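You operate a simulated robot arm through the tools that you are given. There is no shell and no other tool. Be economical: measure what you need, move in short steps, check, and stop when the job is done.

You are at the controls of a simulated robot arm. One attempt, no reset.

TASK
Pour juice into the dotted mug and shut the bottle.
Fine: over half full, nothing spilt; stand the bottle back where it was. Set down upright: juice bottle.

The check looks at the end state, three seconds after you hand in, the way a careful person would. Anything else that was tipped, shoved, dropped, spilled or broken makes it a failure.

THE ROBOT
A 6-joint arm with a two-finger parallel gripper, fixed in place. Base frame: the origin is at the foot of the arm, x ahead of it, y to its left, z up; the work surface is at about z = 0.74. Readings come in m, rad, newtons and seconds.
With the tool pointing down near the work surface it reaches from about 0.2 to 0.64 m from the base axis. Its first joint turns from -1.152 to 1.152 rad. Payload 2.7 kg.
The TCP is the grasp point between the finger pads, 0.023 m short of the fingertips. In the tool frame z runs along the fingers and y along their closing line. Largest opening 0.094 m; finger width 0.038, thickness 0.01; the body of the gripper, 0.054 by 0.096 m, starts 0.039 m behind the TCP.
Orientation is that of the tool frame in the base frame, as a unit quaternion [x, y, z, w]. With the fingers straight down and closing along the base's y, the tool's x points along the base's -x, its y along +y and its z along -z.

THE INTERFACE
- The arm moves only by the tool drive_tool. Its argument "commands" is a list of rows, each a list of 7 numbers: the shift along the tool's x, y, z in m, then the turn, a rotation vector about the tool's x, y, z in rad, then the gripper command, from -1 (shut) to 1 (fully open), values between in proportion. In form: [[dx, dy, dz, wx, wy, wz, jaw], ...]. A call has 1 to 20 rows; each row is the pose to reach, as a shift and turn from the pose commanded when the call began, along the tool's axes at that moment. Rows are played at 5 a second. More than 0.05 m and 0.15 rad between two rows, or a gripper value outside its range, and nothing of the call is played. A pose out of reach is approached as far as the arm can. The call stops where the force on the tool passes 40 N (or 10 N more than at its start, if that is more) or the arm is blocked; 0.2 s more then pass. Each finger travels about 0.045 m/s and halts on what it meets, pressing with about 29 N; the grip force reading is that of the motor and also rises with nothing between the fingers. The clock runs only during rows and for 0.2 s after the last one: add rows that repeat a pose to give the fingers time. It gives the time, the measured TCP pose, the force on the tool (base axes), the opening and the grip force at its end, in the units of the frame above (readings bear some noise), with the torque about the TCP (base axes, N m) and any sound that the robot's microphone picked up.
- Cameras (640 x 400 px; columns grow to the right, rows downward): "scene" is fixed at [0.0852, -0.4362, 1.4106]; the picture's right is [0.71, -0.70, 0.00], its down [-0.42, -0.42, -0.81] and it looks along [0.57, 0.57, -0.59] (base axes); focal length 281 px, centre (320, 200). "wrist" rides on the gripper at [0.087, 0.016, -0.074] in the tool frame; the picture's right is [-0.18, 0.98, 0.00], its down [-0.58, -0.11, -0.81] and it looks along [-0.79, -0.15, 0.59] (tool axes); focal length 243 px, centre (320, 200). There is no depth. A picture from a camera that has moved, and an enlarged one, comes with that camera's place and axes in the base frame and with its lens. The place of the scene camera against the robot may be out by one fixed shift of up to 0.012 m in any direction.
- get_image(camera): a new picture of that camera. It takes no simulated time.
- inspect(camera, box): a new picture of the part [left, top, right, bottom] of that camera's present view, enlarged. It takes no simulated time.
- close_job(): hands the job in; it is judged then, once.

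Go step by step. Nothing tells you positions but the pictures and the camera data: compare them with the known pose of the tool, close in by small moves and look again before you grip or let go. The budget is 120 turns and 84 pictures, counting those below and the enlarged ones. Unless the task says otherwise, let go and move clear before handing in, and close with one line.

The tools are called as name(argument=value, ...) on one line, values as JSON. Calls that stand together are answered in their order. drive_tool: Moves the arm, as the interface text tells. Its arguments: {"type":"object","properties":{"commands":{"type":"array","items":{"type":"array","items":{"type":"number"}}}},"required":["commands"]} The other tools are called the same way: get_image (camera) takes a picture; inspect (camera, box) takes an enlarged picture of a part of a camera's view; close_job () hands the job in.

At the start:

```text
t: 0.0
eef_pos: [0.4044, -0.1334, 1.1824]
orientation: [0.0, 1.0, -0.001, 0.0]
wrist_force: [-0.3, -0.1, -0.3]
torque: [-0.01, 0.0, -0.01]
finger_gap: 0.0941
gripper_force: 0.1
```

scene: 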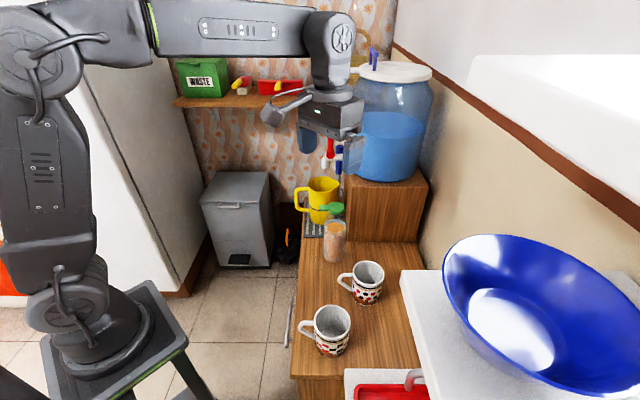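
wrist: 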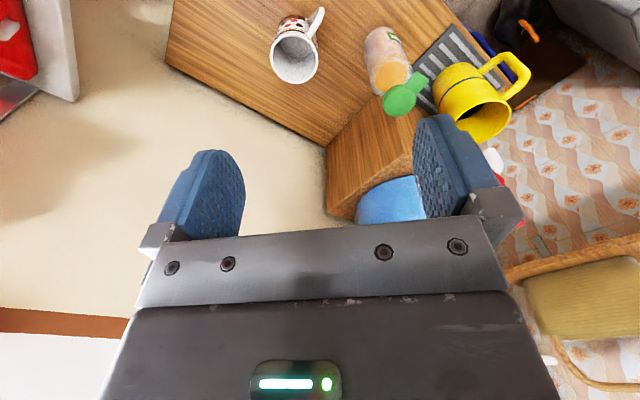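

I see a bottle with a green flip cap near the yellow jug and two patterned mugs. I'll enlarge to see which mug is dotted and how the bottle is built.

inspect(camera="scene", box=[280, 160, 440, 260])

inspect(camera="scene", box=[280, 250, 440, 370])

inspect(camera="wrist", box=[250, 0, 550, 187])

```text
4.00 times, centred on (360, 210) of scene
camera zoom: at [0.0852, -0.4362, 1.4106], right [0.71, -0.7, 0.0], down [-0.42, -0.42, -0.81], along [0.57, 0.57, -0.59], focal length 1123 px, centre (160, 160)
```

zoom: 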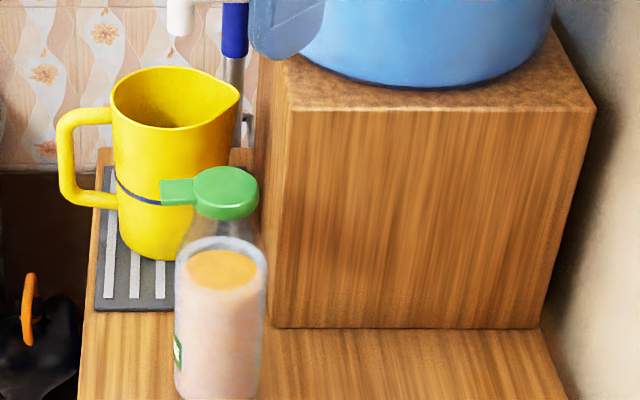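

```text
3.33 times, centred on (360, 310) of scene
camera zoom: at [0.0852, -0.4362, 1.4106], right [0.71, -0.7, 0.0], down [-0.42, -0.42, -0.81], along [0.57, 0.57, -0.59], focal length 936 px, centre (187, -167)
```

zoom: 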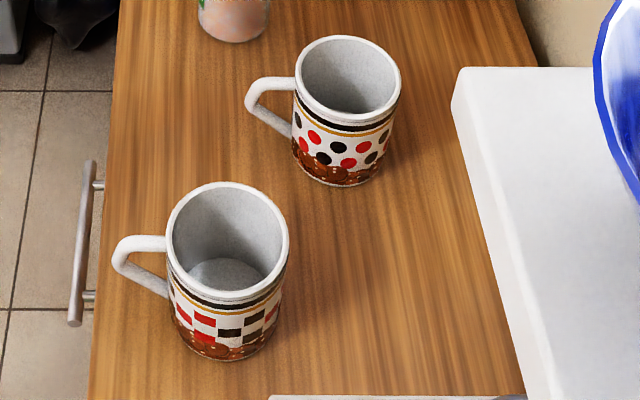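

```text
2.13 times, centred on (400, 94) of wrist
camera zoom: at [0.3177, -0.1179, 1.2548], right [0.18, 0.98, 0.0], down [0.58, -0.11, 0.81], along [0.79, -0.15, -0.59], focal length 518 px, centre (149, 427)
```

zoom: 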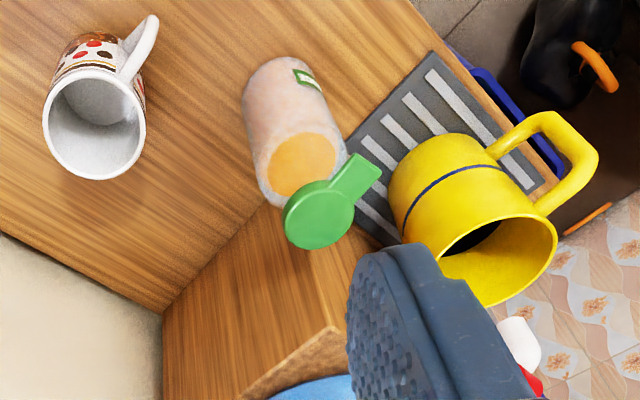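

The dotted mug is the one nearer the bottle, at about (0.527, -0.228), with its rim near z 0.845. The bottle is at about (0.547, -0.037) and its cap top is near z 0.94, with a tab pointing to -x/+y. I'll move closer to see how the cap works.

drive_tool(commands=[[-0.006, 0.025, 0.035, 0, 0, 0, 1], [-0.012, 0.05, 0.07, 0, 0, 0, 1], [-0.018, 0.075, 0.105, 0, 0, 0, 1], [-0.02, 0.093, 0.13, 0, 0, 0, 1], [-0.02, 0.093, 0.13, 0, 0, 0, 1]])

get_image(camera="wrist")

```text
t: 1.2
eef_pos: [0.422, -0.0409, 1.0515]
orientation: [-0.001, 1.0, 0.0, 0.002]
wrist_force: [-0.9, -0.2, -0.2]
torque: [-0.03, 0.04, -0.01]
finger_gap: 0.0939
gripper_force: 0.0
```

```text
78 pictures are left
camera wrist: at [0.3377, -0.0237, 1.1245], right [0.18, 0.98, 0.0], down [0.58, -0.11, 0.81], along [0.79, -0.15, -0.59], focal length 243 px, centre (320, 200)
```

wrist: 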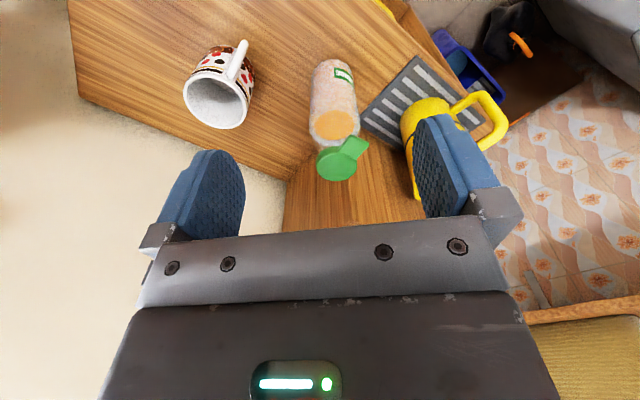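

The bottle and mug are both in view. I'll zoom in on the cap.

inspect(camera="wrist", box=[290, 50, 390, 200])

inspect(camera="scene", box=[310, 195, 360, 270])

```text
2.67 times, centred on (340, 125) of wrist
camera zoom: at [0.3377, -0.0237, 1.1245], right [0.18, 0.98, 0.0], down [0.58, -0.11, 0.81], along [0.79, -0.15, -0.59], focal length 647 px, centre (267, 400)
```

zoom: 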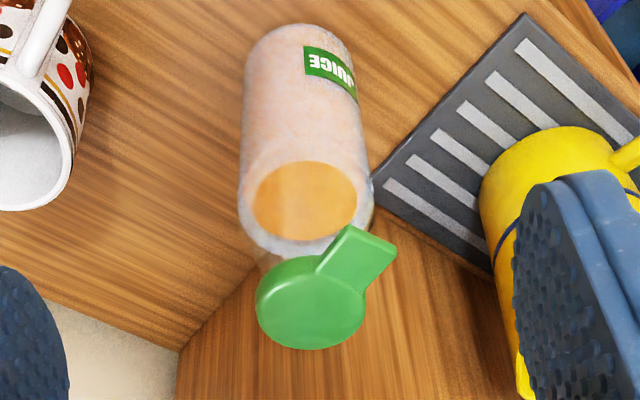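

```text
5.33 times, centred on (335, 232) of scene
camera zoom: at [0.0852, -0.4362, 1.4106], right [0.71, -0.7, 0.0], down [-0.42, -0.42, -0.81], along [0.57, 0.57, -0.59], focal length 1497 px, centre (240, 27)
```

zoom: 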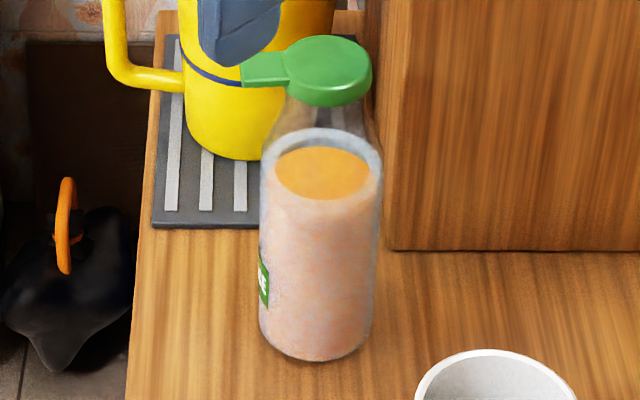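

The cap is a green disc with a tab. I need a side view to tell a flip lid from a screw cap, so I'll tilt the wrist up and drop lower, staying short of the bottle.

drive_tool(commands=[[0, 0, 0.02, 0, -0.13, 0, 1], [0, 0, 0.04, 0, -0.26, 0, 1], [0, 0, 0.06, 0, -0.39, 0, 1], [0, 0, 0.0765, 0, -0.52, 0, 1], [0, 0, 0.0765, 0, -0.52, 0, 1]])

inspect(camera="wrist", box=[240, 80, 420, 260])

```text
t: 2.4
eef_pos: [0.4245, -0.0395, 0.9745]
orientation: [0.0, 0.966, 0.0, 0.259]
wrist_force: [-0.5, -1.1, -0.1]
torque: [0.0, -0.03, -0.03]
finger_gap: 0.0938
gripper_force: 0.0
```

```text
2.22 times, centred on (330, 170) of wrist
camera zoom: at [0.313, -0.0238, 0.9956], right [0.16, 0.98, 0.09], down [0.1, -0.11, 0.99], along [0.98, -0.15, -0.12], focal length 539 px, centre (298, 267)
```

zoom: 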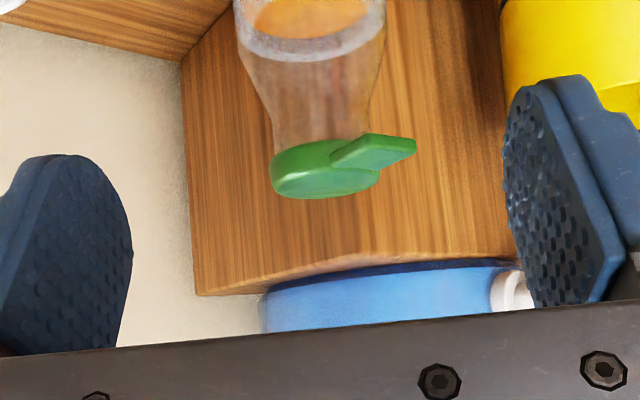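

This upside-down side view shows a thin tab flush with the cap's top. I'll look very closely for a hinge or thread.

inspect(camera="scene", box=[318, 196, 350, 224])

inspect(camera="wrist", box=[300, 120, 370, 176])

```text
14.29 times, centred on (334, 210) of scene
camera zoom: at [0.0852, -0.4362, 1.4106], right [0.71, -0.7, 0.0], down [-0.42, -0.42, -0.81], along [0.57, 0.57, -0.59], focal length 4010 px, centre (120, 57)
```

zoom: 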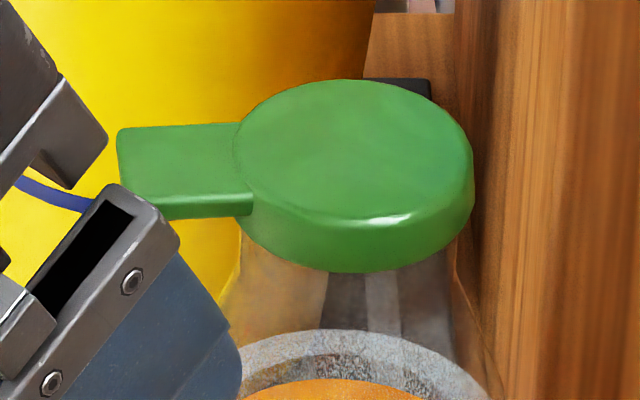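

```text
7.14 times, centred on (335, 148) of wrist
camera zoom: at [0.313, -0.0238, 0.9956], right [0.16, 0.98, 0.09], down [0.1, -0.11, 0.99], along [0.98, -0.15, -0.12], focal length 1733 px, centre (213, 571)
```

zoom: 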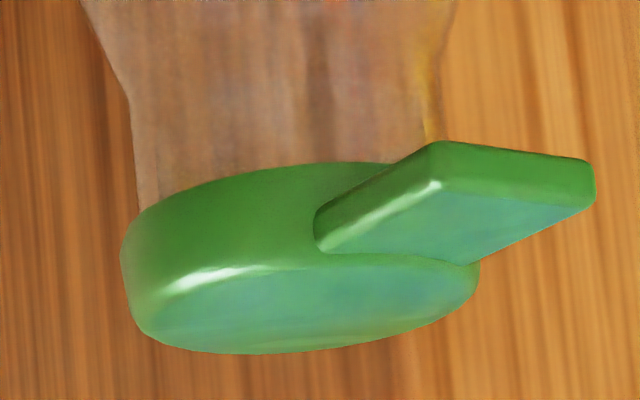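

No hinge or thread is visible, so most likely it is a flip lid with its hinge opposite the tab. From the wrist views I put the cap centre at about (0.526, -0.041, 0.937), with the tab tip at about (0.494, -0.015). I'll level the tool with closed fingers off to the side, to come under the tab.

drive_tool(commands=[[0.001, 0.01, 0.0, 0, -0.13, 0, 0.5], [0.002, 0.02, 0.0, 0, -0.26, 0, 0], [0.003, 0.03, 0, 0, -0.39, 0, -0.5], [0.004, 0.04, 0, 0, -0.52, 0, -1], [0.005, 0.05, 0, 0, -0.65, 0, -1], [0.006, 0.06, 0, 0, -0.78, 0, -1], [0.007, 0.07, 0, 0, -0.91, 0, -1], [0.007, 0.07, 0.002, 0, -1.047, 0, -1], [0.007, 0.07, 0.002, 0, -1.047, 0, -1]])

get_image(camera="wrist")

```text
t: 4.4
eef_pos: [0.419, 0.0292, 0.9694]
orientation: [-0.002, 0.708, 0.0, 0.707]
wrist_force: [-0.6, 0.6, -0.5]
torque: [0.0, 0.01, 0.0]
finger_gap: 0.0004
gripper_force: 29.2
out of reach, approached as far as the arm can: row 1
```

```text
72 pictures are left
camera wrist: at [0.3452, 0.0445, 0.8817], right [0.0, 0.98, 0.18], down [-0.81, -0.11, 0.58], along [0.59, -0.15, 0.79], focal length 243 px, centre (320, 200)
```

wrist: 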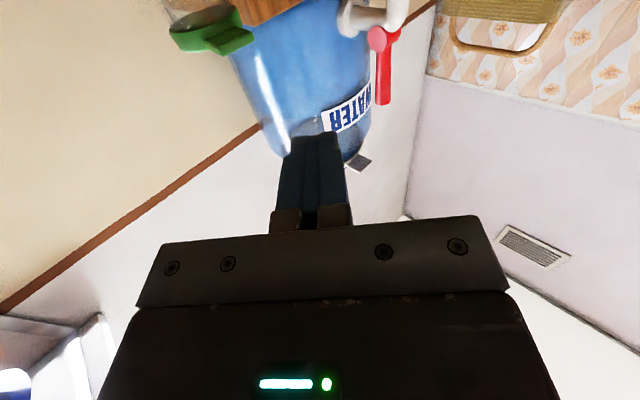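

The level pose works. I'll look at the cap from below and behind.

inspect(camera="wrist", box=[150, 0, 290, 80])

get_image(camera="scene")

```text
4.57 times, centred on (220, 40) of wrist
camera zoom: at [0.3452, 0.0445, 0.8817], right [0.0, 0.98, 0.18], down [-0.81, -0.11, 0.58], along [0.59, -0.15, 0.79], focal length 1109 px, centre (777, 931)
```

zoom: 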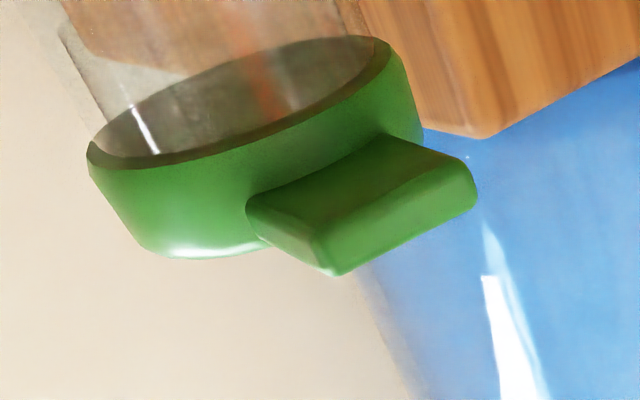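

```text
70 pictures are left
```

scene: 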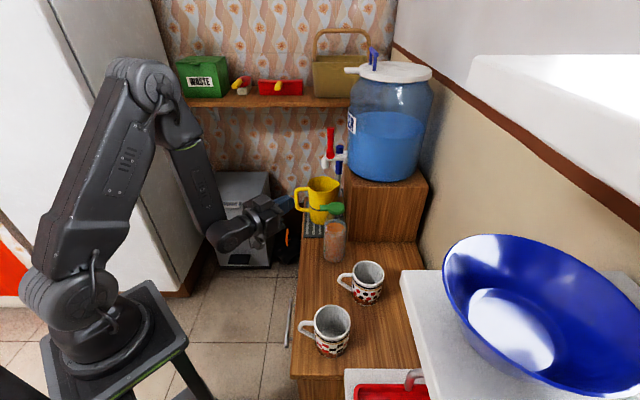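

I'll use the fingertip's known position to calibrate the scene camera.

inspect(camera="scene", box=[262, 185, 358, 245])

```text
6.67 times, centred on (310, 215) of scene
camera zoom: at [0.0852, -0.4362, 1.4106], right [0.71, -0.7, 0.0], down [-0.42, -0.42, -0.81], along [0.57, 0.57, -0.59], focal length 1871 px, centre (387, 100)
```

zoom: 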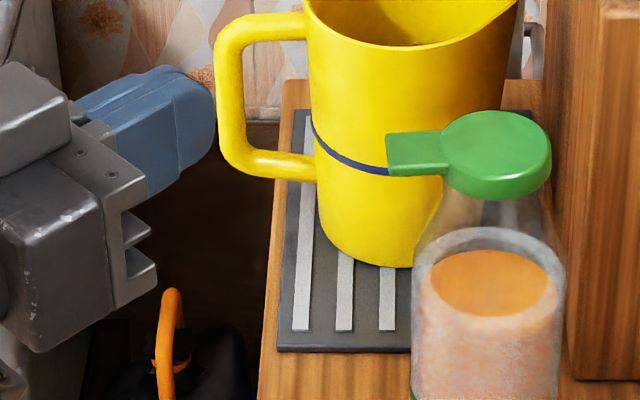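

The fingertip projection agrees within about 5 mm, which puts the cap centre near (0.537, -0.041). I'll yaw the tool to line up with the tab and drop below tab height, still short of it.

drive_tool(commands=[[0.014, 0.001, 0.005, 0.14, 0, 0, -1], [0.028, 0.002, 0.011, 0.28, 0, 0, -1], [0.042, 0.003, 0.017, 0.42, 0, 0, -1], [0.056, 0.004, 0.023, 0.56, 0, 0, -1], [0.069, 0.005, 0.028, 0.698, 0, 0, -1], [0.069, 0.005, 0.028, 0.698, 0, 0, -1]])

inspect(camera="scene", box=[262, 185, 358, 245])

get_image(camera="wrist")

```text
t: 5.8
eef_pos: [0.4466, 0.0334, 0.9009]
orientation: [0.242, 0.665, -0.243, 0.664]
wrist_force: [0.3, 0.2, 0.0]
torque: [-0.02, 0.03, -0.01]
finger_gap: 0.0003
gripper_force: 28.9
```

```text
6.67 times, centred on (310, 215) of scene
camera zoom: at [0.0852, -0.4362, 1.4106], right [0.71, -0.7, 0.0], down [-0.42, -0.42, -0.81], along [0.57, 0.57, -0.59], focal length 1871 px, centre (387, 100)
```

zoom: 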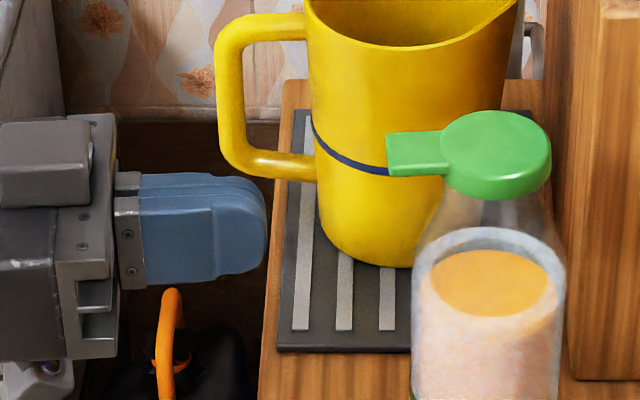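

```text
67 pictures are left
camera wrist: at [0.4003, 0.0938, 0.8126], right [0.63, 0.75, 0.18], down [-0.69, 0.44, 0.58], along [0.36, -0.49, 0.79], focal length 243 px, centre (320, 200)
```

wrist: 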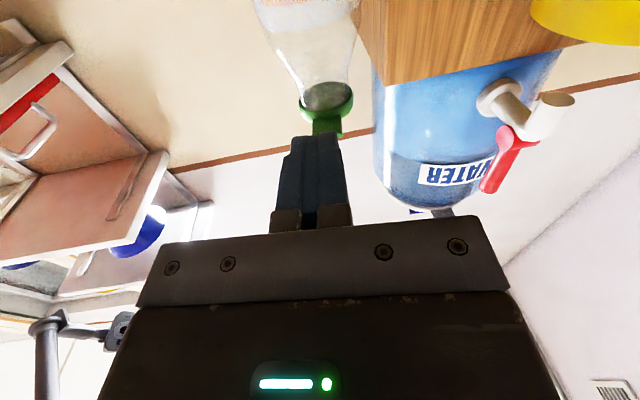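

The fingers are in line with the tab and about 5 cm short of it, with their top edge about 6 mm below it. I'll advance in two steps.

drive_tool(commands=[[0.002, 0, 0.015, 0, 0, 0, -1], [0.004, 0, 0.03, 0, 0, 0, -1], [0.005, 0, 0.045, 0, 0, 0, -1], [0.005, 0, 0.045, 0, 0, 0, -1]])

inspect(camera="scene", box=[302, 195, 358, 230])

```text
t: 6.8
eef_pos: [0.4825, 0.005, 0.8962]
orientation: [0.241, 0.665, -0.242, 0.664]
wrist_force: [0.3, 0.6, 0.9]
torque: [0.03, -0.05, 0.02]
finger_gap: 0.0
gripper_force: 28.6
```

```text
11.43 times, centred on (330, 212) of scene
camera zoom: at [0.0852, -0.4362, 1.4106], right [0.71, -0.7, 0.0], down [-0.42, -0.42, -0.81], along [0.57, 0.57, -0.59], focal length 3208 px, centre (206, 57)
```

zoom: 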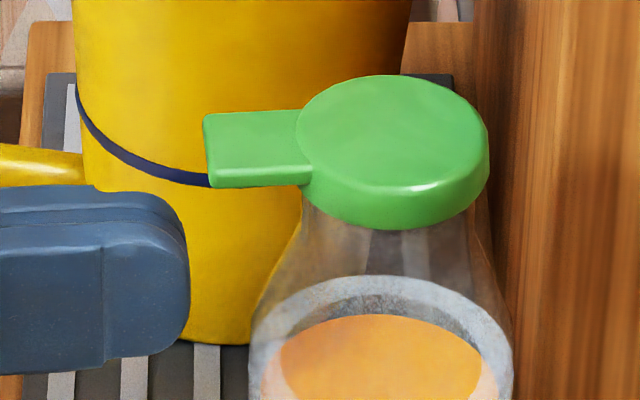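

The fingertip is about 4–5 mm short of the tab and about 14 mm below its underside. I'll slide under, then lift gently.

drive_tool(commands=[[0, 0, 0.009, 0, 0, 0, -1], [0, 0, 0.018, 0, 0, 0, -1], [-0.004, 0, 0.018, 0, 0, 0, -1], [-0.008, 0, 0.018, 0, 0, 0, -1], [-0.008, 0, 0.018, 0, 0, 0, -1]])

inspect(camera="scene", box=[302, 195, 358, 230])

inspect(camera="wrist", box=[240, 60, 400, 180])

```text
t: 8.0
eef_pos: [0.4949, -0.006, 0.9055]
orientation: [0.24, 0.665, -0.241, 0.665]
wrist_force: [-0.1, 0.9, -0.4]
torque: [0.01, -0.03, -0.04]
finger_gap: 0.0
gripper_force: 28.9
```

```text
11.43 times, centred on (330, 212) of scene
camera zoom: at [0.0852, -0.4362, 1.4106], right [0.71, -0.7, 0.0], down [-0.42, -0.42, -0.81], along [0.57, 0.57, -0.59], focal length 3208 px, centre (206, 57)
```

zoom: 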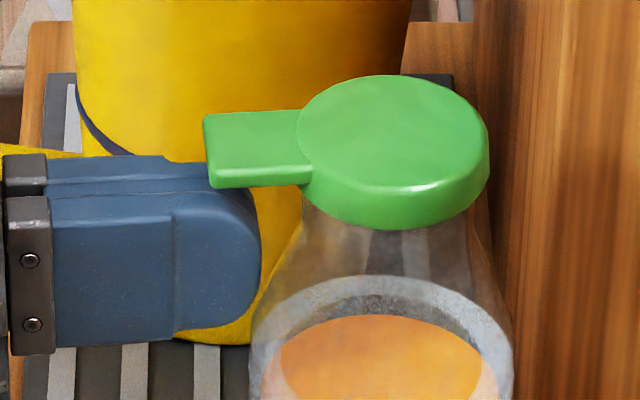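

```text
3.33 times, centred on (320, 120) of wrist
camera zoom: at [0.4489, 0.0535, 0.8162], right [0.63, 0.75, 0.18], down [-0.69, 0.44, 0.58], along [0.36, -0.49, 0.79], focal length 809 px, centre (320, 467)
```

zoom: 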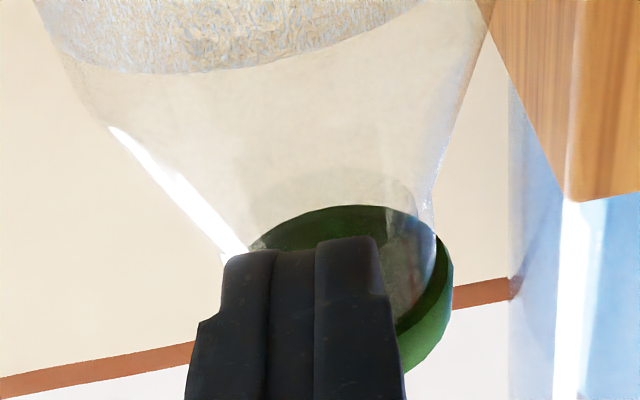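

The tip is under the tab by about 12 mm, with a gap of about 5 mm. I'll lift slowly and watch the force.

drive_tool(commands=[[-0.002, 0, 0, 0, 0, 0, -1], [-0.004, 0, 0, 0, 0, 0, -1], [-0.006, 0, 0, 0, 0, 0, -1], [-0.008, 0, 0, 0, 0, 0, -1], [-0.008, 0, 0, 0, 0, 0, -1]])

inspect(camera="scene", box=[302, 195, 358, 230])

```text
t: 9.2
eef_pos: [0.4942, -0.0071, 0.9128]
orientation: [0.241, 0.665, -0.243, 0.664]
wrist_force: [0.2, 0.4, -0.4]
torque: [0.0, 0.0, 0.0]
finger_gap: 0.0
gripper_force: 29.1
```

```text
11.43 times, centred on (330, 212) of scene
camera zoom: at [0.0852, -0.4362, 1.4106], right [0.71, -0.7, 0.0], down [-0.42, -0.42, -0.81], along [0.57, 0.57, -0.59], focal length 3208 px, centre (206, 57)
```

zoom: 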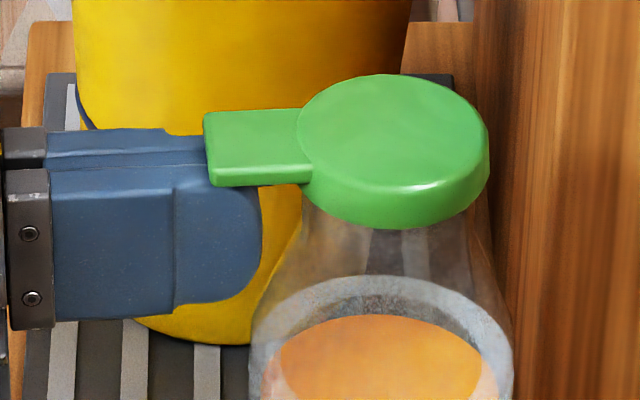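

It's almost touching, or just touching. I'll continue up a few millimetres.

drive_tool(commands=[[-0.002, 0, 0, 0, 0, 0, -1], [-0.004, 0, 0, 0, 0, 0, -1], [-0.006, 0, 0, 0, 0, 0, -1], [-0.006, 0, 0, 0, 0, 0, -1]])

inspect(camera="scene", box=[302, 195, 358, 230])

```text
t: 10.2
eef_pos: [0.4942, -0.0055, 0.9172]
orientation: [0.24, 0.666, -0.242, 0.664]
wrist_force: [-0.2, -0.1, 0.0]
torque: [0.01, 0.01, -0.01]
finger_gap: 0.0001
gripper_force: 28.8
```

```text
11.43 times, centred on (330, 212) of scene
camera zoom: at [0.0852, -0.4362, 1.4106], right [0.71, -0.7, 0.0], down [-0.42, -0.42, -0.81], along [0.57, 0.57, -0.59], focal length 3208 px, centre (206, 57)
```

zoom: 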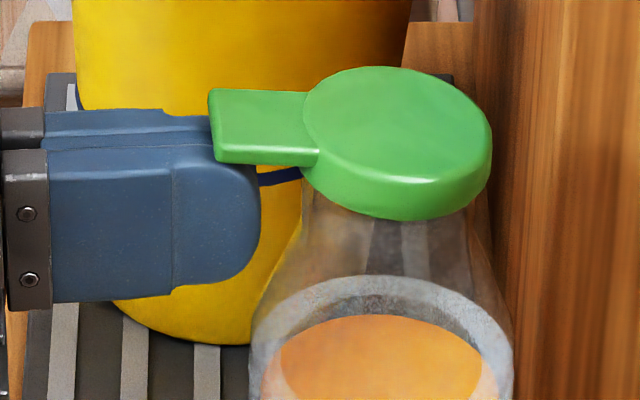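

The lid is hinged on the far side and is lifting, and the bottle hasn't moved. I'll follow the arc.

drive_tool(commands=[[-0.005, 0, 0.0005, 0, 0, 0, -1], [-0.01, 0, 0.002, 0, 0, 0, -1], [-0.015, 0, 0.004, 0, 0, 0, -1], [-0.02, 0, 0.006, 0, 0, 0, -1], [-0.027, 0, 0.01, 0, 0, 0, -1], [-0.033, 0, 0.016, 0, 0, 0, -1], [-0.033, 0, 0.016, 0, 0, 0, -1]])

inspect(camera="scene", box=[292, 175, 372, 225])

```text
t: 11.8
eef_pos: [0.5062, -0.0183, 0.9513]
orientation: [0.242, 0.665, -0.242, 0.664]
wrist_force: [-0.1, 0.3, -0.3]
torque: [-0.01, 0.0, -0.02]
finger_gap: 0.0001
gripper_force: 28.4
```

```text
8.00 times, centred on (332, 200) of scene
camera zoom: at [0.0852, -0.4362, 1.4106], right [0.71, -0.7, 0.0], down [-0.42, -0.42, -0.81], along [0.57, 0.57, -0.59], focal length 2246 px, centre (224, 200)
```

zoom: 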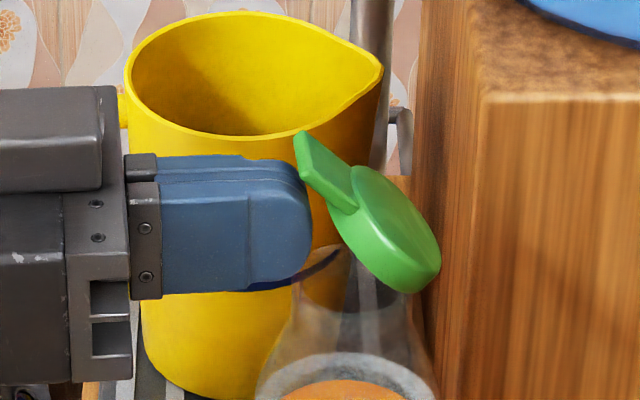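

The lid is about 55° open. I'll continue up and forward to push it past vertical.

drive_tool(commands=[[-0.006, 0, 0.006, 0, 0, 0, -1], [-0.012, 0, 0.013, 0, 0, 0, -1], [-0.016, 0, 0.02, 0, 0, 0, -1], [-0.018, 0, 0.028, 0, 0, 0, -1], [-0.018, 0, 0.036, 0, 0, 0, -1], [-0.018, 0, 0.044, 0, 0, 0, -1], [-0.018, 0, 0.044, 0, 0, 0, -1]])

inspect(camera="scene", box=[292, 175, 372, 225])

```text
t: 13.4
eef_pos: [0.5421, -0.046, 0.9691]
orientation: [0.242, 0.664, -0.242, 0.664]
wrist_force: [-0.3, 0.7, -0.4]
torque: [-0.04, 0.01, -0.01]
finger_gap: 0.0
gripper_force: 29.3
```

```text
8.00 times, centred on (332, 200) of scene
camera zoom: at [0.0852, -0.4362, 1.4106], right [0.71, -0.7, 0.0], down [-0.42, -0.42, -0.81], along [0.57, 0.57, -0.59], focal length 2246 px, centre (224, 200)
```

zoom: 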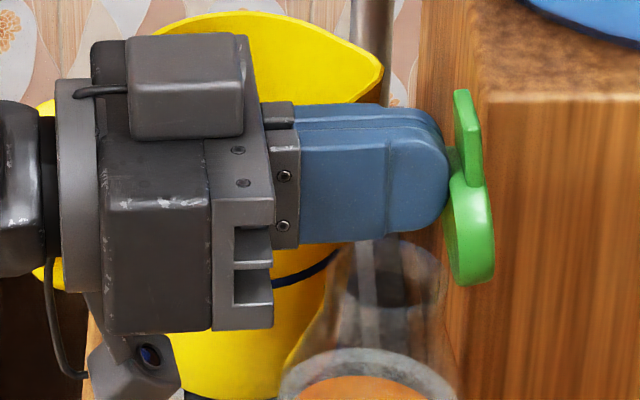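

The lid is just past vertical, and the bottle has slid about 8 mm, probably because the lid reached its stop. I'll back off and see whether the lid stays open.

drive_tool(commands=[[0, 0, -0.02, 0, 0, 0, -1], [0, 0, -0.05, 0, 0, 0, -1], [0, 0, -0.09, 0, 0, 0, -1], [0, 0, -0.12, 0, 0, 0, -1], [0, 0, -0.12, 0, 0, 0, -1]])

inspect(camera="scene", box=[272, 175, 384, 265])

```text
t: 14.6
eef_pos: [0.449, 0.0303, 0.9675]
orientation: [0.241, 0.665, -0.243, 0.664]
wrist_force: [-0.4, -0.4, 0.1]
torque: [-0.01, 0.02, 0.02]
finger_gap: 0.0
gripper_force: 29.1
```

```text
4.44 times, centred on (328, 220) of scene
camera zoom: at [0.0852, -0.4362, 1.4106], right [0.71, -0.7, 0.0], down [-0.42, -0.42, -0.81], along [0.57, 0.57, -0.59], focal length 1248 px, centre (284, 111)
```

zoom: 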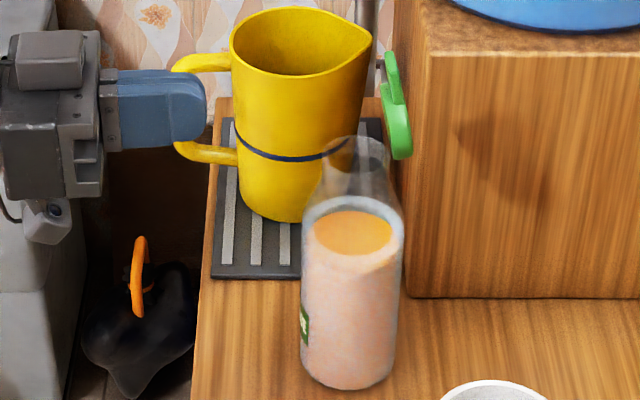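

The lid stays open by itself, and the bottle is back within about 1 mm of its spot. Next I'll back away, yaw the tool to face the bottle squarely, and then flip it so the camera sits on top for the grasp.

drive_tool(commands=[[0, 0, -0.035, 0, 0, 0, -1], [0, -0.01, -0.065, -0.09, 0, 0, -1], [0.004, -0.035, -0.06, -0.22, 0, 0, -1], [0.008, -0.06, -0.045, -0.36, 0, 0, -0.5], [0.012, -0.08, -0.03, -0.5, 0, 0, 0], [0.018, -0.104, -0.0155, -0.63, 0, 0, 0.5], [0.018, -0.104, -0.0155, -0.63, 0, 0, 1], [0.018, -0.104, -0.0155, -0.63, 0, 0, 1]])

```text
t: 16.4
eef_pos: [0.3785, -0.0361, 0.9445]
orientation: [0.024, 0.707, -0.024, 0.706]
wrist_force: [0.4, -0.4, 0.0]
torque: [-0.02, 0.0, 0.0]
finger_gap: 0.0943
gripper_force: 0.1
out of reach, approached as far as the arm can: row 6, 7, 8
```

Now I'll flip the wrist by π, rolling right so that the later leftward pour unwinds it.

drive_tool(commands=[[0, 0, 0.005, 0, 0, 0.15, 1], [0, 0, 0.01, 0, 0, 0.3, 1], [0, 0, 0.01, 0, 0, 0.45, 1], [0, 0, 0.01, 0, 0, 0.6, 1], [0, 0, 0.01, 0, 0, 0.75, 1], [0, 0, 0.01, 0, 0, 0.9, 1], [0, 0, 0.01, 0, 0, 1.05, 1], [0, 0, 0.01, 0, 0, 1.2, 1], [0, 0, 0.01, 0, 0, 1.35, 1], [0, 0, 0.01, 0, 0, 1.5, 1], [0, 0, 0.01, 0, 0, 1.65, 1], [0, 0, 0.01, 0, 0, 1.8, 1], [0, 0, 0.01, 0, 0, 1.95, 1], [0, 0, 0.01, 0, 0, 2.1, 1], [0, 0, 0.01, 0, 0, 2.25, 1], [0, 0, 0.01, 0, 0, 2.4, 1], [0, 0, 0.01, 0, 0, 2.55, 1], [0, 0, 0.01, 0, 0, 2.7, 1], [0, 0, 0.01, 0, 0, 2.85, 1], [0, 0, 0.01, 0, 0, 3.0, 1]])

```text
t: 20.6
eef_pos: [0.3898, -0.0375, 0.9467]
orientation: [0.707, 0.031, 0.702, 0.076]
wrist_force: [0.2, -0.6, 0.1]
torque: [0.0, 0.0, 0.0]
finger_gap: 0.094
gripper_force: 0.0
```

The flip works. I'll finish the roll and take a picture from above.

drive_tool(commands=[[0, 0, 0, 0, 0, 0.1416, 1], [0, 0, 0, 0, 0, 0.1416, 1]])

get_image(camera="wrist")

```text
t: 21.2
eef_pos: [0.3895, -0.0383, 0.9456]
orientation: [0.707, 0.031, 0.702, 0.078]
wrist_force: [0.9, -0.1, -0.5]
torque: [0.0, -0.01, 0.0]
finger_gap: 0.0943
gripper_force: 0.0
out of reach, approached as far as the arm can: row 1, 2
```

```text
58 pictures are left
camera wrist: at [0.3168, -0.0358, 1.0321], right [-0.07, -1.0, -0.03], down [-0.8, 0.07, -0.59], along [0.59, -0.01, -0.81], focal length 243 px, centre (320, 200)
```

wrist: 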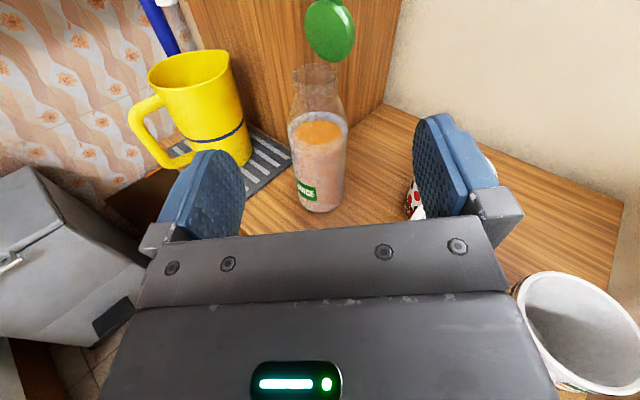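

The roll stops about 8° short at a wrist limit. Changing the yaw may free some roll, so I'll test with a small yaw.

drive_tool(commands=[[0, 0, 0.01, 0.14, 0, 0, 1], [0, 0, 0.02, 0.28, 0, 0, 1], [0, 0, 0.02, 0.28, 0, 0, 1]])

drive_tool(commands=[[0, 0, 0, 0, 0, 0.05, 1], [0, 0, 0, 0, 0, 0.05, 1]])

```text
t: 22.0
eef_pos: [0.4092, -0.0381, 0.9458]
orientation: [0.711, 0.129, 0.691, -0.023]
wrist_force: [-0.3, 0.1, -0.3]
torque: [0.02, -0.01, 0.0]
finger_gap: 0.0938
gripper_force: 0.1
```

```text
t: 22.6
eef_pos: [0.4091, -0.0384, 0.9431]
orientation: [0.713, 0.114, 0.691, -0.037]
wrist_force: [0.3, -0.3, -0.3]
torque: [-0.02, -0.02, 0.01]
finger_gap: 0.094
gripper_force: 0.0
```

Positive yaw frees the roll. I'll roll the remaining 0.11 rad.

drive_tool(commands=[[0, 0, 0, 0, 0, 0.06, 1], [0, 0, 0, 0, 0, 0.111, 1], [0, 0, 0, 0, 0, 0.111, 1]])

```text
t: 23.4
eef_pos: [0.408, -0.0379, 0.9435]
orientation: [0.713, 0.114, 0.69, -0.037]
wrist_force: [0.2, -0.1, 0.5]
torque: [0.01, -0.03, -0.03]
finger_gap: 0.0941
gripper_force: 0.0
out of reach, approached as far as the arm can: row 1, 2, 3
```

Still short. I'll lower to grasp height, where the arm configuration changes, and add a little more yaw.

drive_tool(commands=[[-0.035, -0.004, 0.0015, 0.1, 0, 0.03, 1], [-0.07, -0.008, 0.003, 0.2, 0, 0.07, 1], [-0.104, -0.011, 0.0045, 0.2, 0, 0.111, 1], [-0.104, -0.011, 0.0045, 0.2, 0, 0.111, 1]])

get_image(camera="wrist")

```text
t: 24.4
eef_pos: [0.4093, -0.0402, 0.8422]
orientation: [0.71, 0.143, 0.673, -0.147]
wrist_force: [-0.3, 0.5, 1.3]
torque: [0.0, 0.01, -0.03]
finger_gap: 0.0939
gripper_force: 0.0
```

```text
57 pictures are left
camera wrist: at [0.3528, -0.0833, 0.9307], right [0.38, -0.9, -0.2], down [-0.81, -0.23, -0.54], along [0.44, 0.37, -0.82], focal length 243 px, centre (320, 200)
```

wrist: 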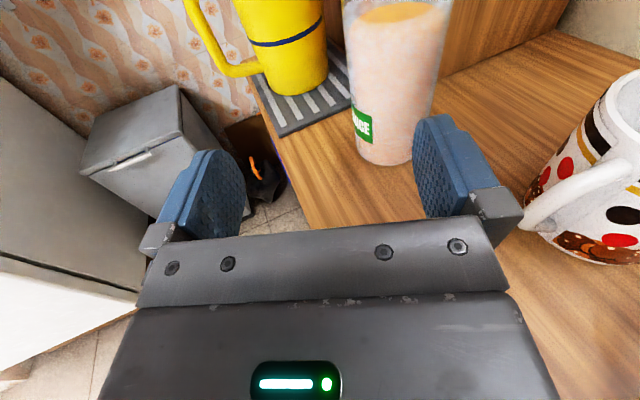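

The closing line is now level within 1° and the azimuth is 24°. I'll rise above the mug handle, shift sideways into line with the bottle, advance part way, and look.

drive_tool(commands=[[0.02, 0, 0, 0, 0, 0, 1], [0.042, 0.01, 0, 0, 0, 0, 1], [0.042, 0.03, 0.01, 0, 0, 0, 1], [0.042, 0.051, 0.03, 0, 0, 0, 1], [0.042, 0.051, 0.055, 0, 0, 0, 1], [0.042, 0.051, 0.055, 0, 0, 0, 1]])

get_image(camera="wrist")

inspect(camera="scene", box=[260, 180, 400, 310])

```text
t: 25.8
eef_pos: [0.4116, -0.0576, 0.8592]
orientation: [0.71, 0.145, 0.674, -0.144]
wrist_force: [0.0, -0.3, -0.1]
torque: [0.03, -0.03, 0.01]
finger_gap: 0.0938
gripper_force: 0.1
out of reach, approached as far as the arm can: row 2, 3, 4, 5, 6
```

```text
56 pictures are left
camera wrist: at [0.355, -0.1017, 0.9476], right [0.38, -0.9, -0.19], down [-0.81, -0.23, -0.54], along [0.44, 0.36, -0.82], focal length 243 px, centre (320, 200)
```

wrist: 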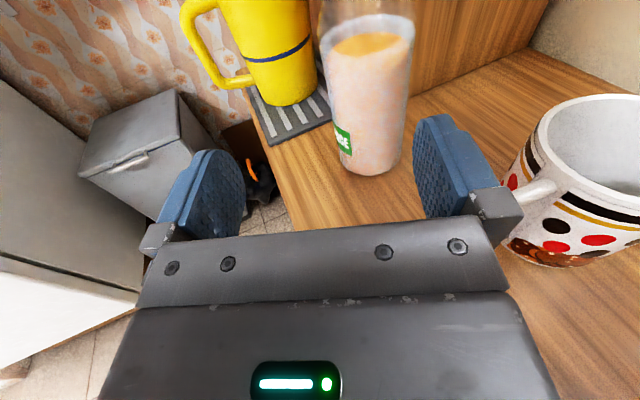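

```text
3.08 times, centred on (330, 245) of scene
camera zoom: at [0.0852, -0.4362, 1.4106], right [0.71, -0.7, 0.0], down [-0.42, -0.42, -0.81], along [0.57, 0.57, -0.59], focal length 864 px, centre (289, 62)
```

zoom: 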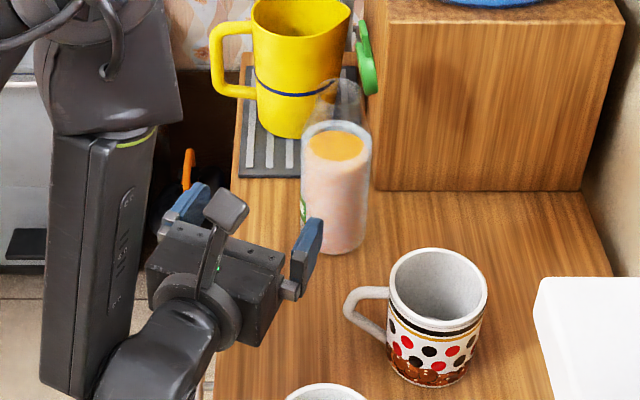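

That height isn't reachable at full roll. Instead I'll go in at a small azimuth, away from the mug handle, and let the roll relax. Then I'll level and yaw once the fingers straddle the bottle.

drive_tool(commands=[[-0.005, -0.002, 0.005, -0.12, 0, -0.04, 1], [-0.01, -0.004, 0.012, -0.24, 0, -0.08, 1], [-0.016, -0.006, 0.02, -0.35, 0, -0.12, 1], [-0.016, -0.006, 0.023, -0.35, 0, -0.12, 1]])

get_image(camera="wrist")

```text
t: 26.8
eef_pos: [0.4272, -0.0458, 0.8437]
orientation: [0.716, 0.065, 0.695, 0.021]
wrist_force: [-0.5, -0.6, -0.5]
torque: [0.02, -0.03, 0.01]
finger_gap: 0.0938
gripper_force: 0.0
```

```text
54 pictures are left
camera wrist: at [0.3569, -0.0553, 0.9319], right [0.06, -1.0, -0.06], down [-0.83, -0.01, -0.56], along [0.56, 0.09, -0.82], focal length 243 px, centre (320, 200)
```

wrist: 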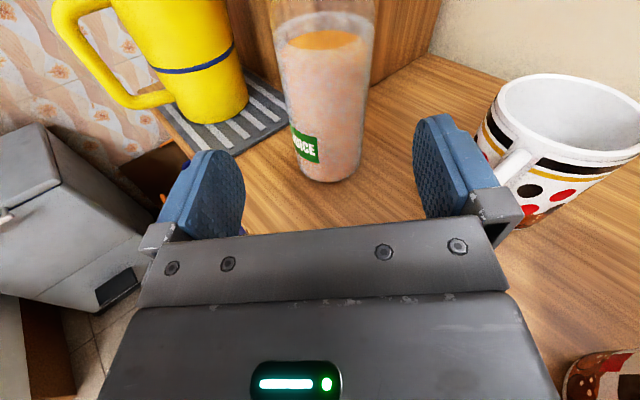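

The bottle is straight ahead at about (0.533, -0.044). I'll advance with the fingers open.

drive_tool(commands=[[0, 0.001, 0.02, 0, 0, 0, 1], [0, 0.002, 0.04, 0, 0, 0, 1], [0, 0.003, 0.06, 0, 0, 0, 1], [0, 0.004, 0.08, 0, 0, 0, 1], [0, 0.004, 0.08, 0, 0, 0, 1]])

get_image(camera="wrist")

```text
t: 28.0
eef_pos: [0.5056, -0.046, 0.842]
orientation: [0.716, 0.069, 0.695, 0.024]
wrist_force: [-0.5, -0.3, -0.4]
torque: [0.03, -0.02, -0.01]
finger_gap: 0.0941
gripper_force: 0.0
```

```text
53 pictures are left
camera wrist: at [0.4357, -0.054, 0.9303], right [0.06, -1.0, -0.05], down [-0.83, -0.02, -0.56], along [0.56, 0.08, -0.82], focal length 243 px, centre (320, 200)
```

wrist: 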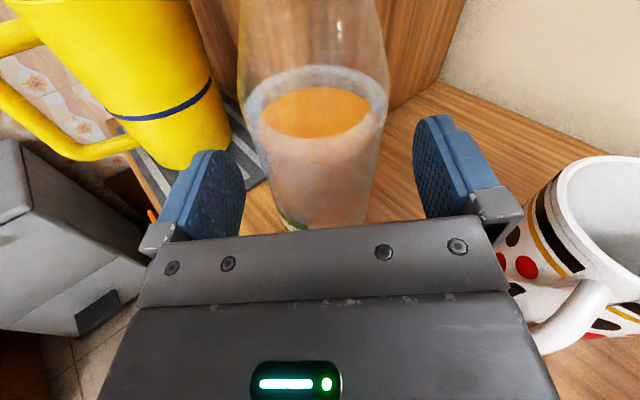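

The bottle sits between the fingers. I'll level the roll here, at this reach.

drive_tool(commands=[[0, 0, 0, 0, 0, 0.06, 1], [0, 0, 0, 0, 0, 0.12, 1], [0, 0, 0, 0, 0, 0.12, 1]])

```text
t: 28.8
eef_pos: [0.5055, -0.0458, 0.8421]
orientation: [0.716, 0.07, 0.695, 0.025]
wrist_force: [-0.8, 1.2, 1.2]
torque: [-0.03, 0.0, -0.01]
finger_gap: 0.0939
gripper_force: 0.1
out of reach, approached as far as the arm can: row 1, 2, 3
```

Blocked, so yaw is needed. I'll move to the bottle axis, then yaw about it while levelling the roll.

drive_tool(commands=[[0, 0, 0.013, 0, 0, 0, 1], [0, 0, 0.0255, 0, 0, 0, 1], [0, 0, 0.0255, 0.115, 0.014, -0.004, 1], [0, 0, 0.0255, 0.23, 0.026, 0.0, 1], [0, 0, 0.0255, 0.35, 0.03, 0.03, 1], [0, 0, 0.0255, 0.35, 0.021, 0.108, 1], [0, 0, 0.0255, 0.35, 0.021, 0.108, 1]])

get_image(camera="wrist")

inspect(camera="scene", box=[270, 190, 400, 310])

```text
t: 30.4
eef_pos: [0.4958, -0.0359, 0.8279]
orientation: [0.696, 0.188, 0.686, -0.102]
wrist_force: [0.7, -0.6, 0.9]
torque: [0.03, 0.01, -0.07]
finger_gap: 0.0941
gripper_force: 0.0
out of reach, approached as far as the arm can: row 3, 4, 5, 6, 7
```

```text
52 pictures are left
camera wrist: at [0.4337, -0.0695, 0.9164], right [0.4, -0.92, -0.07], down [-0.78, -0.29, -0.56], along [0.49, 0.27, -0.83], focal length 243 px, centre (320, 200)
```

wrist: 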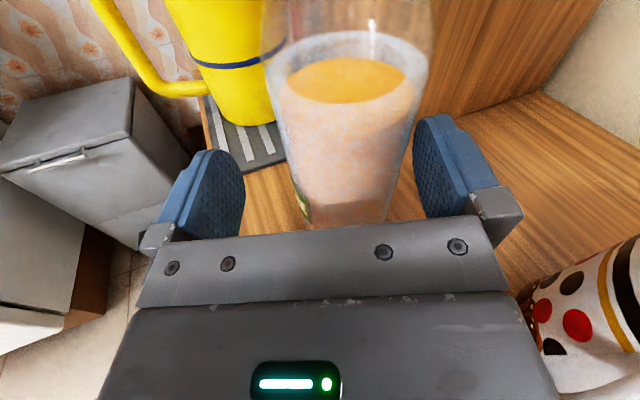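

```text
3.33 times, centred on (335, 250) of scene
camera zoom: at [0.0852, -0.4362, 1.4106], right [0.71, -0.7, 0.0], down [-0.42, -0.42, -0.81], along [0.57, 0.57, -0.59], focal length 936 px, centre (270, 33)
```

zoom: 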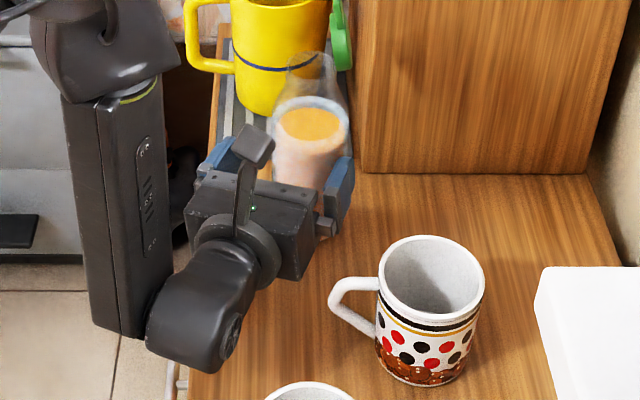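

The flipped pose can't be levelled at the bottle because of the wrist limit. The unflipped roll with the camera below also works if I grip fairly high with the tool pitched about 15° down, and in that pose the camera swings away from the mug when pouring. I'll retreat first.

drive_tool(commands=[[0, 0, -0.02, 0, 0, 0, 1], [0, 0, -0.045, 0, 0, 0, 1], [0, 0, -0.065, -0.12, -0.014, 0.005, 1], [0, 0, -0.085, -0.24, -0.028, 0.01, 1], [0, 0, -0.1, -0.348, -0.041, 0.014, 1], [0.03, 0, -0.1, -0.348, -0.041, 0.014, 1], [0.06, 0, -0.1, -0.348, -0.041, 0.014, 1]])

inspect(camera="scene", box=[270, 190, 400, 310])

```text
t: 32.0
eef_pos: [0.4046, -0.0656, 0.8931]
orientation: [0.718, 0.064, 0.693, 0.02]
wrist_force: [-0.4, -0.8, -0.1]
torque: [0.02, -0.01, -0.01]
finger_gap: 0.0942
gripper_force: 0.0
```

```text
3.33 times, centred on (335, 250) of scene
camera zoom: at [0.0852, -0.4362, 1.4106], right [0.71, -0.7, 0.0], down [-0.42, -0.42, -0.81], along [0.57, 0.57, -0.59], focal length 936 px, centre (270, 33)
```

zoom: 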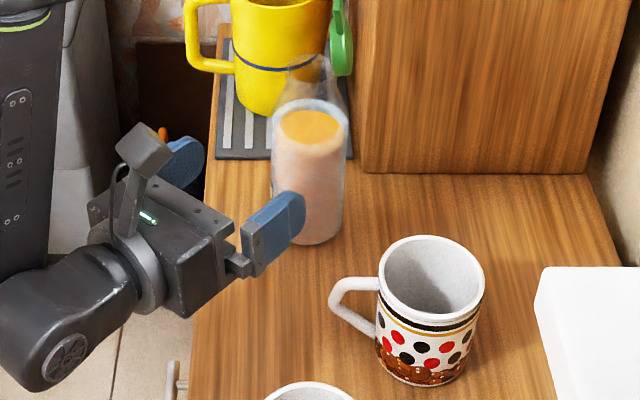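

The bottle was nudged about 8–10 mm toward the counter edge during that yaw, but it is still upright. I'll set it down in its original place afterwards. Now I'll roll back to the unflipped pose.

drive_tool(commands=[[0, 0, 0, 0, 0, -0.15, 1], [0, 0, 0, 0, 0, -0.3, 1], [0, 0, 0, 0, 0, -0.45, 1], [0, 0, 0, 0, 0, -0.6, 1], [0, 0, 0, 0, 0, -0.75, 1], [0, 0, 0, 0, 0, -0.9, 1], [0, 0, 0, 0, 0, -1.05, 1], [0, 0, 0, 0, 0, -1.2, 1], [0, 0, 0, 0, 0, -1.35, 1], [0, 0, 0, 0, 0, -1.5, 1], [0, 0, 0, 0, 0, -1.65, 1], [0, 0, 0, 0, 0, -1.8, 1], [0, 0, 0, 0, 0, -1.95, 1], [0, 0, 0, 0, 0, -2.1, 1], [0, 0, 0, 0, 0, -2.25, 1], [0, 0, 0, 0, 0, -2.4, 1], [0, 0, 0, 0, 0, -2.55, 1], [0, 0, 0, 0, 0, -2.7, 1], [0, 0, 0, 0, 0, -2.85, 1], [0, 0, 0, 0, 0, -3.0, 1]])

```text
t: 36.2
eef_pos: [0.4052, -0.0667, 0.8912]
orientation: [-0.014, 0.72, 0.027, 0.693]
wrist_force: [-0.1, 0.6, 0.1]
torque: [0.04, -0.02, 0.03]
finger_gap: 0.0939
gripper_force: 0.1
```

Now I'll pitch about 15° down and line up with the bottle, still short of it.

drive_tool(commands=[[0.01, 0.008, 0.009, 0, 0.1, -0.01, 1], [0.02, 0.016, 0.018, 0, 0.225, -0.02, 1], [0.029, 0.023, 0.0275, 0, 0.225, -0.02, 1], [0.029, 0.023, 0.0275, 0, 0.225, -0.02, 1]])

get_image(camera="wrist")

inspect(camera="scene", box=[270, 190, 400, 270])

```text
t: 37.2
eef_pos: [0.4307, -0.0408, 0.8629]
orientation: [-0.024, 0.794, 0.021, 0.607]
wrist_force: [0.3, -1.2, 0.1]
torque: [-0.02, 0.02, 0.0]
finger_gap: 0.0939
gripper_force: 0.0
```

```text
49 pictures are left
camera wrist: at [0.3358, -0.0302, 0.7972], right [-0.01, 0.98, 0.18], down [-0.62, -0.15, 0.77], along [0.79, -0.1, 0.61], focal length 243 px, centre (320, 200)
```

wrist: 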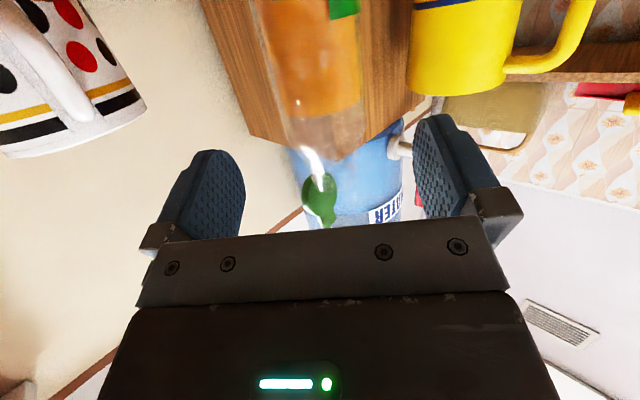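

```text
4.92 times, centred on (335, 230) of scene
camera zoom: at [0.0852, -0.4362, 1.4106], right [0.71, -0.7, 0.0], down [-0.42, -0.42, -0.81], along [0.57, 0.57, -0.59], focal length 1382 px, centre (246, 52)
```

zoom: 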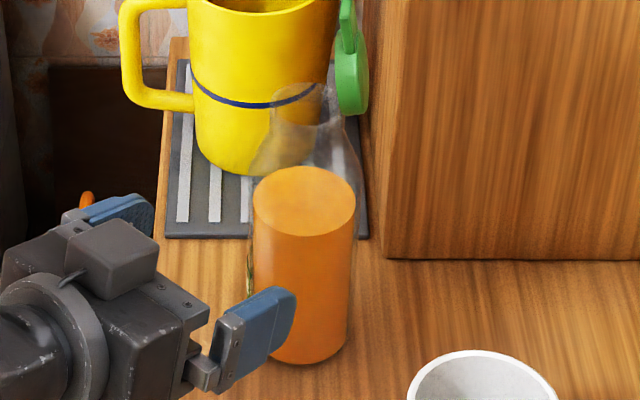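

The bottle is now at about (0.528, -0.036), the tool is at 15° pitch, and everything lines up. I'll advance until the fingers straddle the bottle.

drive_tool(commands=[[-0.002, 0, 0.02, 0, 0, -0.03, 1], [-0.005, 0, 0.04, 0, 0, -0.03, 1], [-0.007, 0, 0.06, 0, 0, -0.03, 1], [-0.0095, 0, 0.078, 0, 0, -0.03, 1], [-0.0115, -0.0006, 0.0903, 0, 0, -0.03, 1], [-0.0115, -0.0006, 0.0903, 0, 0, -0.03, 1]])

get_image(camera="wrist")

inspect(camera="scene", box=[270, 190, 400, 270])

```text
t: 38.6
eef_pos: [0.5203, -0.035, 0.8504]
orientation: [-0.036, 0.794, 0.011, 0.607]
wrist_force: [0.0, 0.4, 0.1]
torque: [-0.03, 0.0, 0.01]
finger_gap: 0.0939
gripper_force: 0.1
```

```text
47 pictures are left
camera wrist: at [0.4253, -0.0272, 0.784], right [-0.02, 0.99, 0.15], down [-0.62, -0.13, 0.77], along [0.79, -0.08, 0.61], focal length 243 px, centre (320, 200)
```

wrist: 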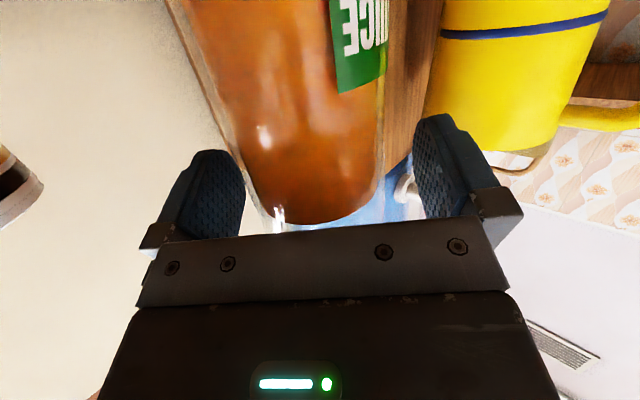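

```text
4.92 times, centred on (335, 230) of scene
camera zoom: at [0.0852, -0.4362, 1.4106], right [0.71, -0.7, 0.0], down [-0.42, -0.42, -0.81], along [0.57, 0.57, -0.59], focal length 1382 px, centre (246, 52)
```

zoom: 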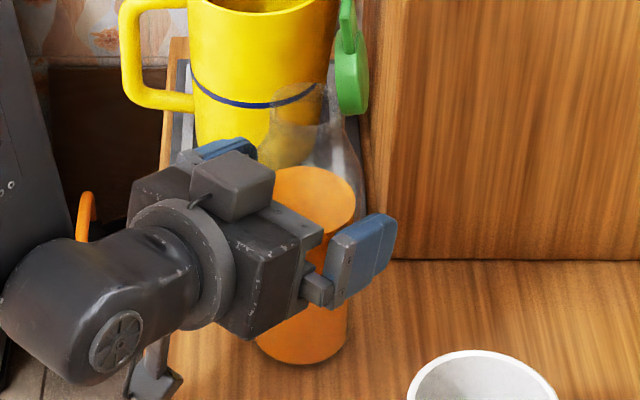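

The bottle hasn't moved and is centred between the pads. I'll close the gripper.

drive_tool(commands=[[0, 0, 0, 0, 0, 0, 0.6], [0, 0, 0, 0, 0, 0, 0.4], [0, 0, 0, 0, 0, 0, 0.2], [0, 0, 0, 0, 0, 0, 0], [0, 0, 0, 0, 0, 0, -0.5], [0, 0, 0, 0, 0, 0, -1], [0, 0, 0, 0, 0, 0, -1]])

inspect(camera="scene", box=[270, 190, 400, 270])

```text
t: 40.2
eef_pos: [0.5193, -0.0349, 0.8495]
orientation: [-0.035, 0.793, 0.011, 0.608]
wrist_force: [0.3, 0.1, 2.8]
torque: [0.19, 0.02, 0.02]
finger_gap: 0.0647
gripper_force: 28.9
```

```text
4.92 times, centred on (335, 230) of scene
camera zoom: at [0.0852, -0.4362, 1.4106], right [0.71, -0.7, 0.0], down [-0.42, -0.42, -0.81], along [0.57, 0.57, -0.59], focal length 1382 px, centre (246, 52)
```

zoom: 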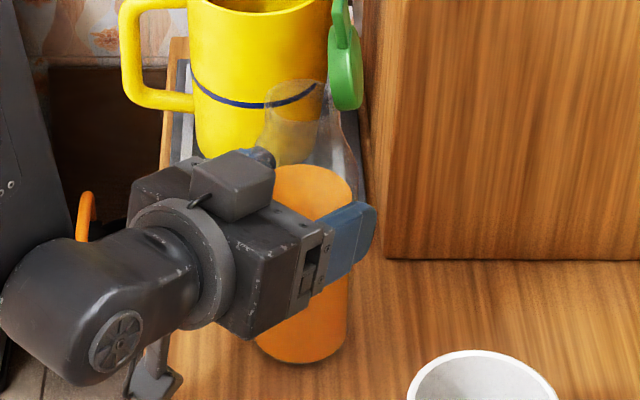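

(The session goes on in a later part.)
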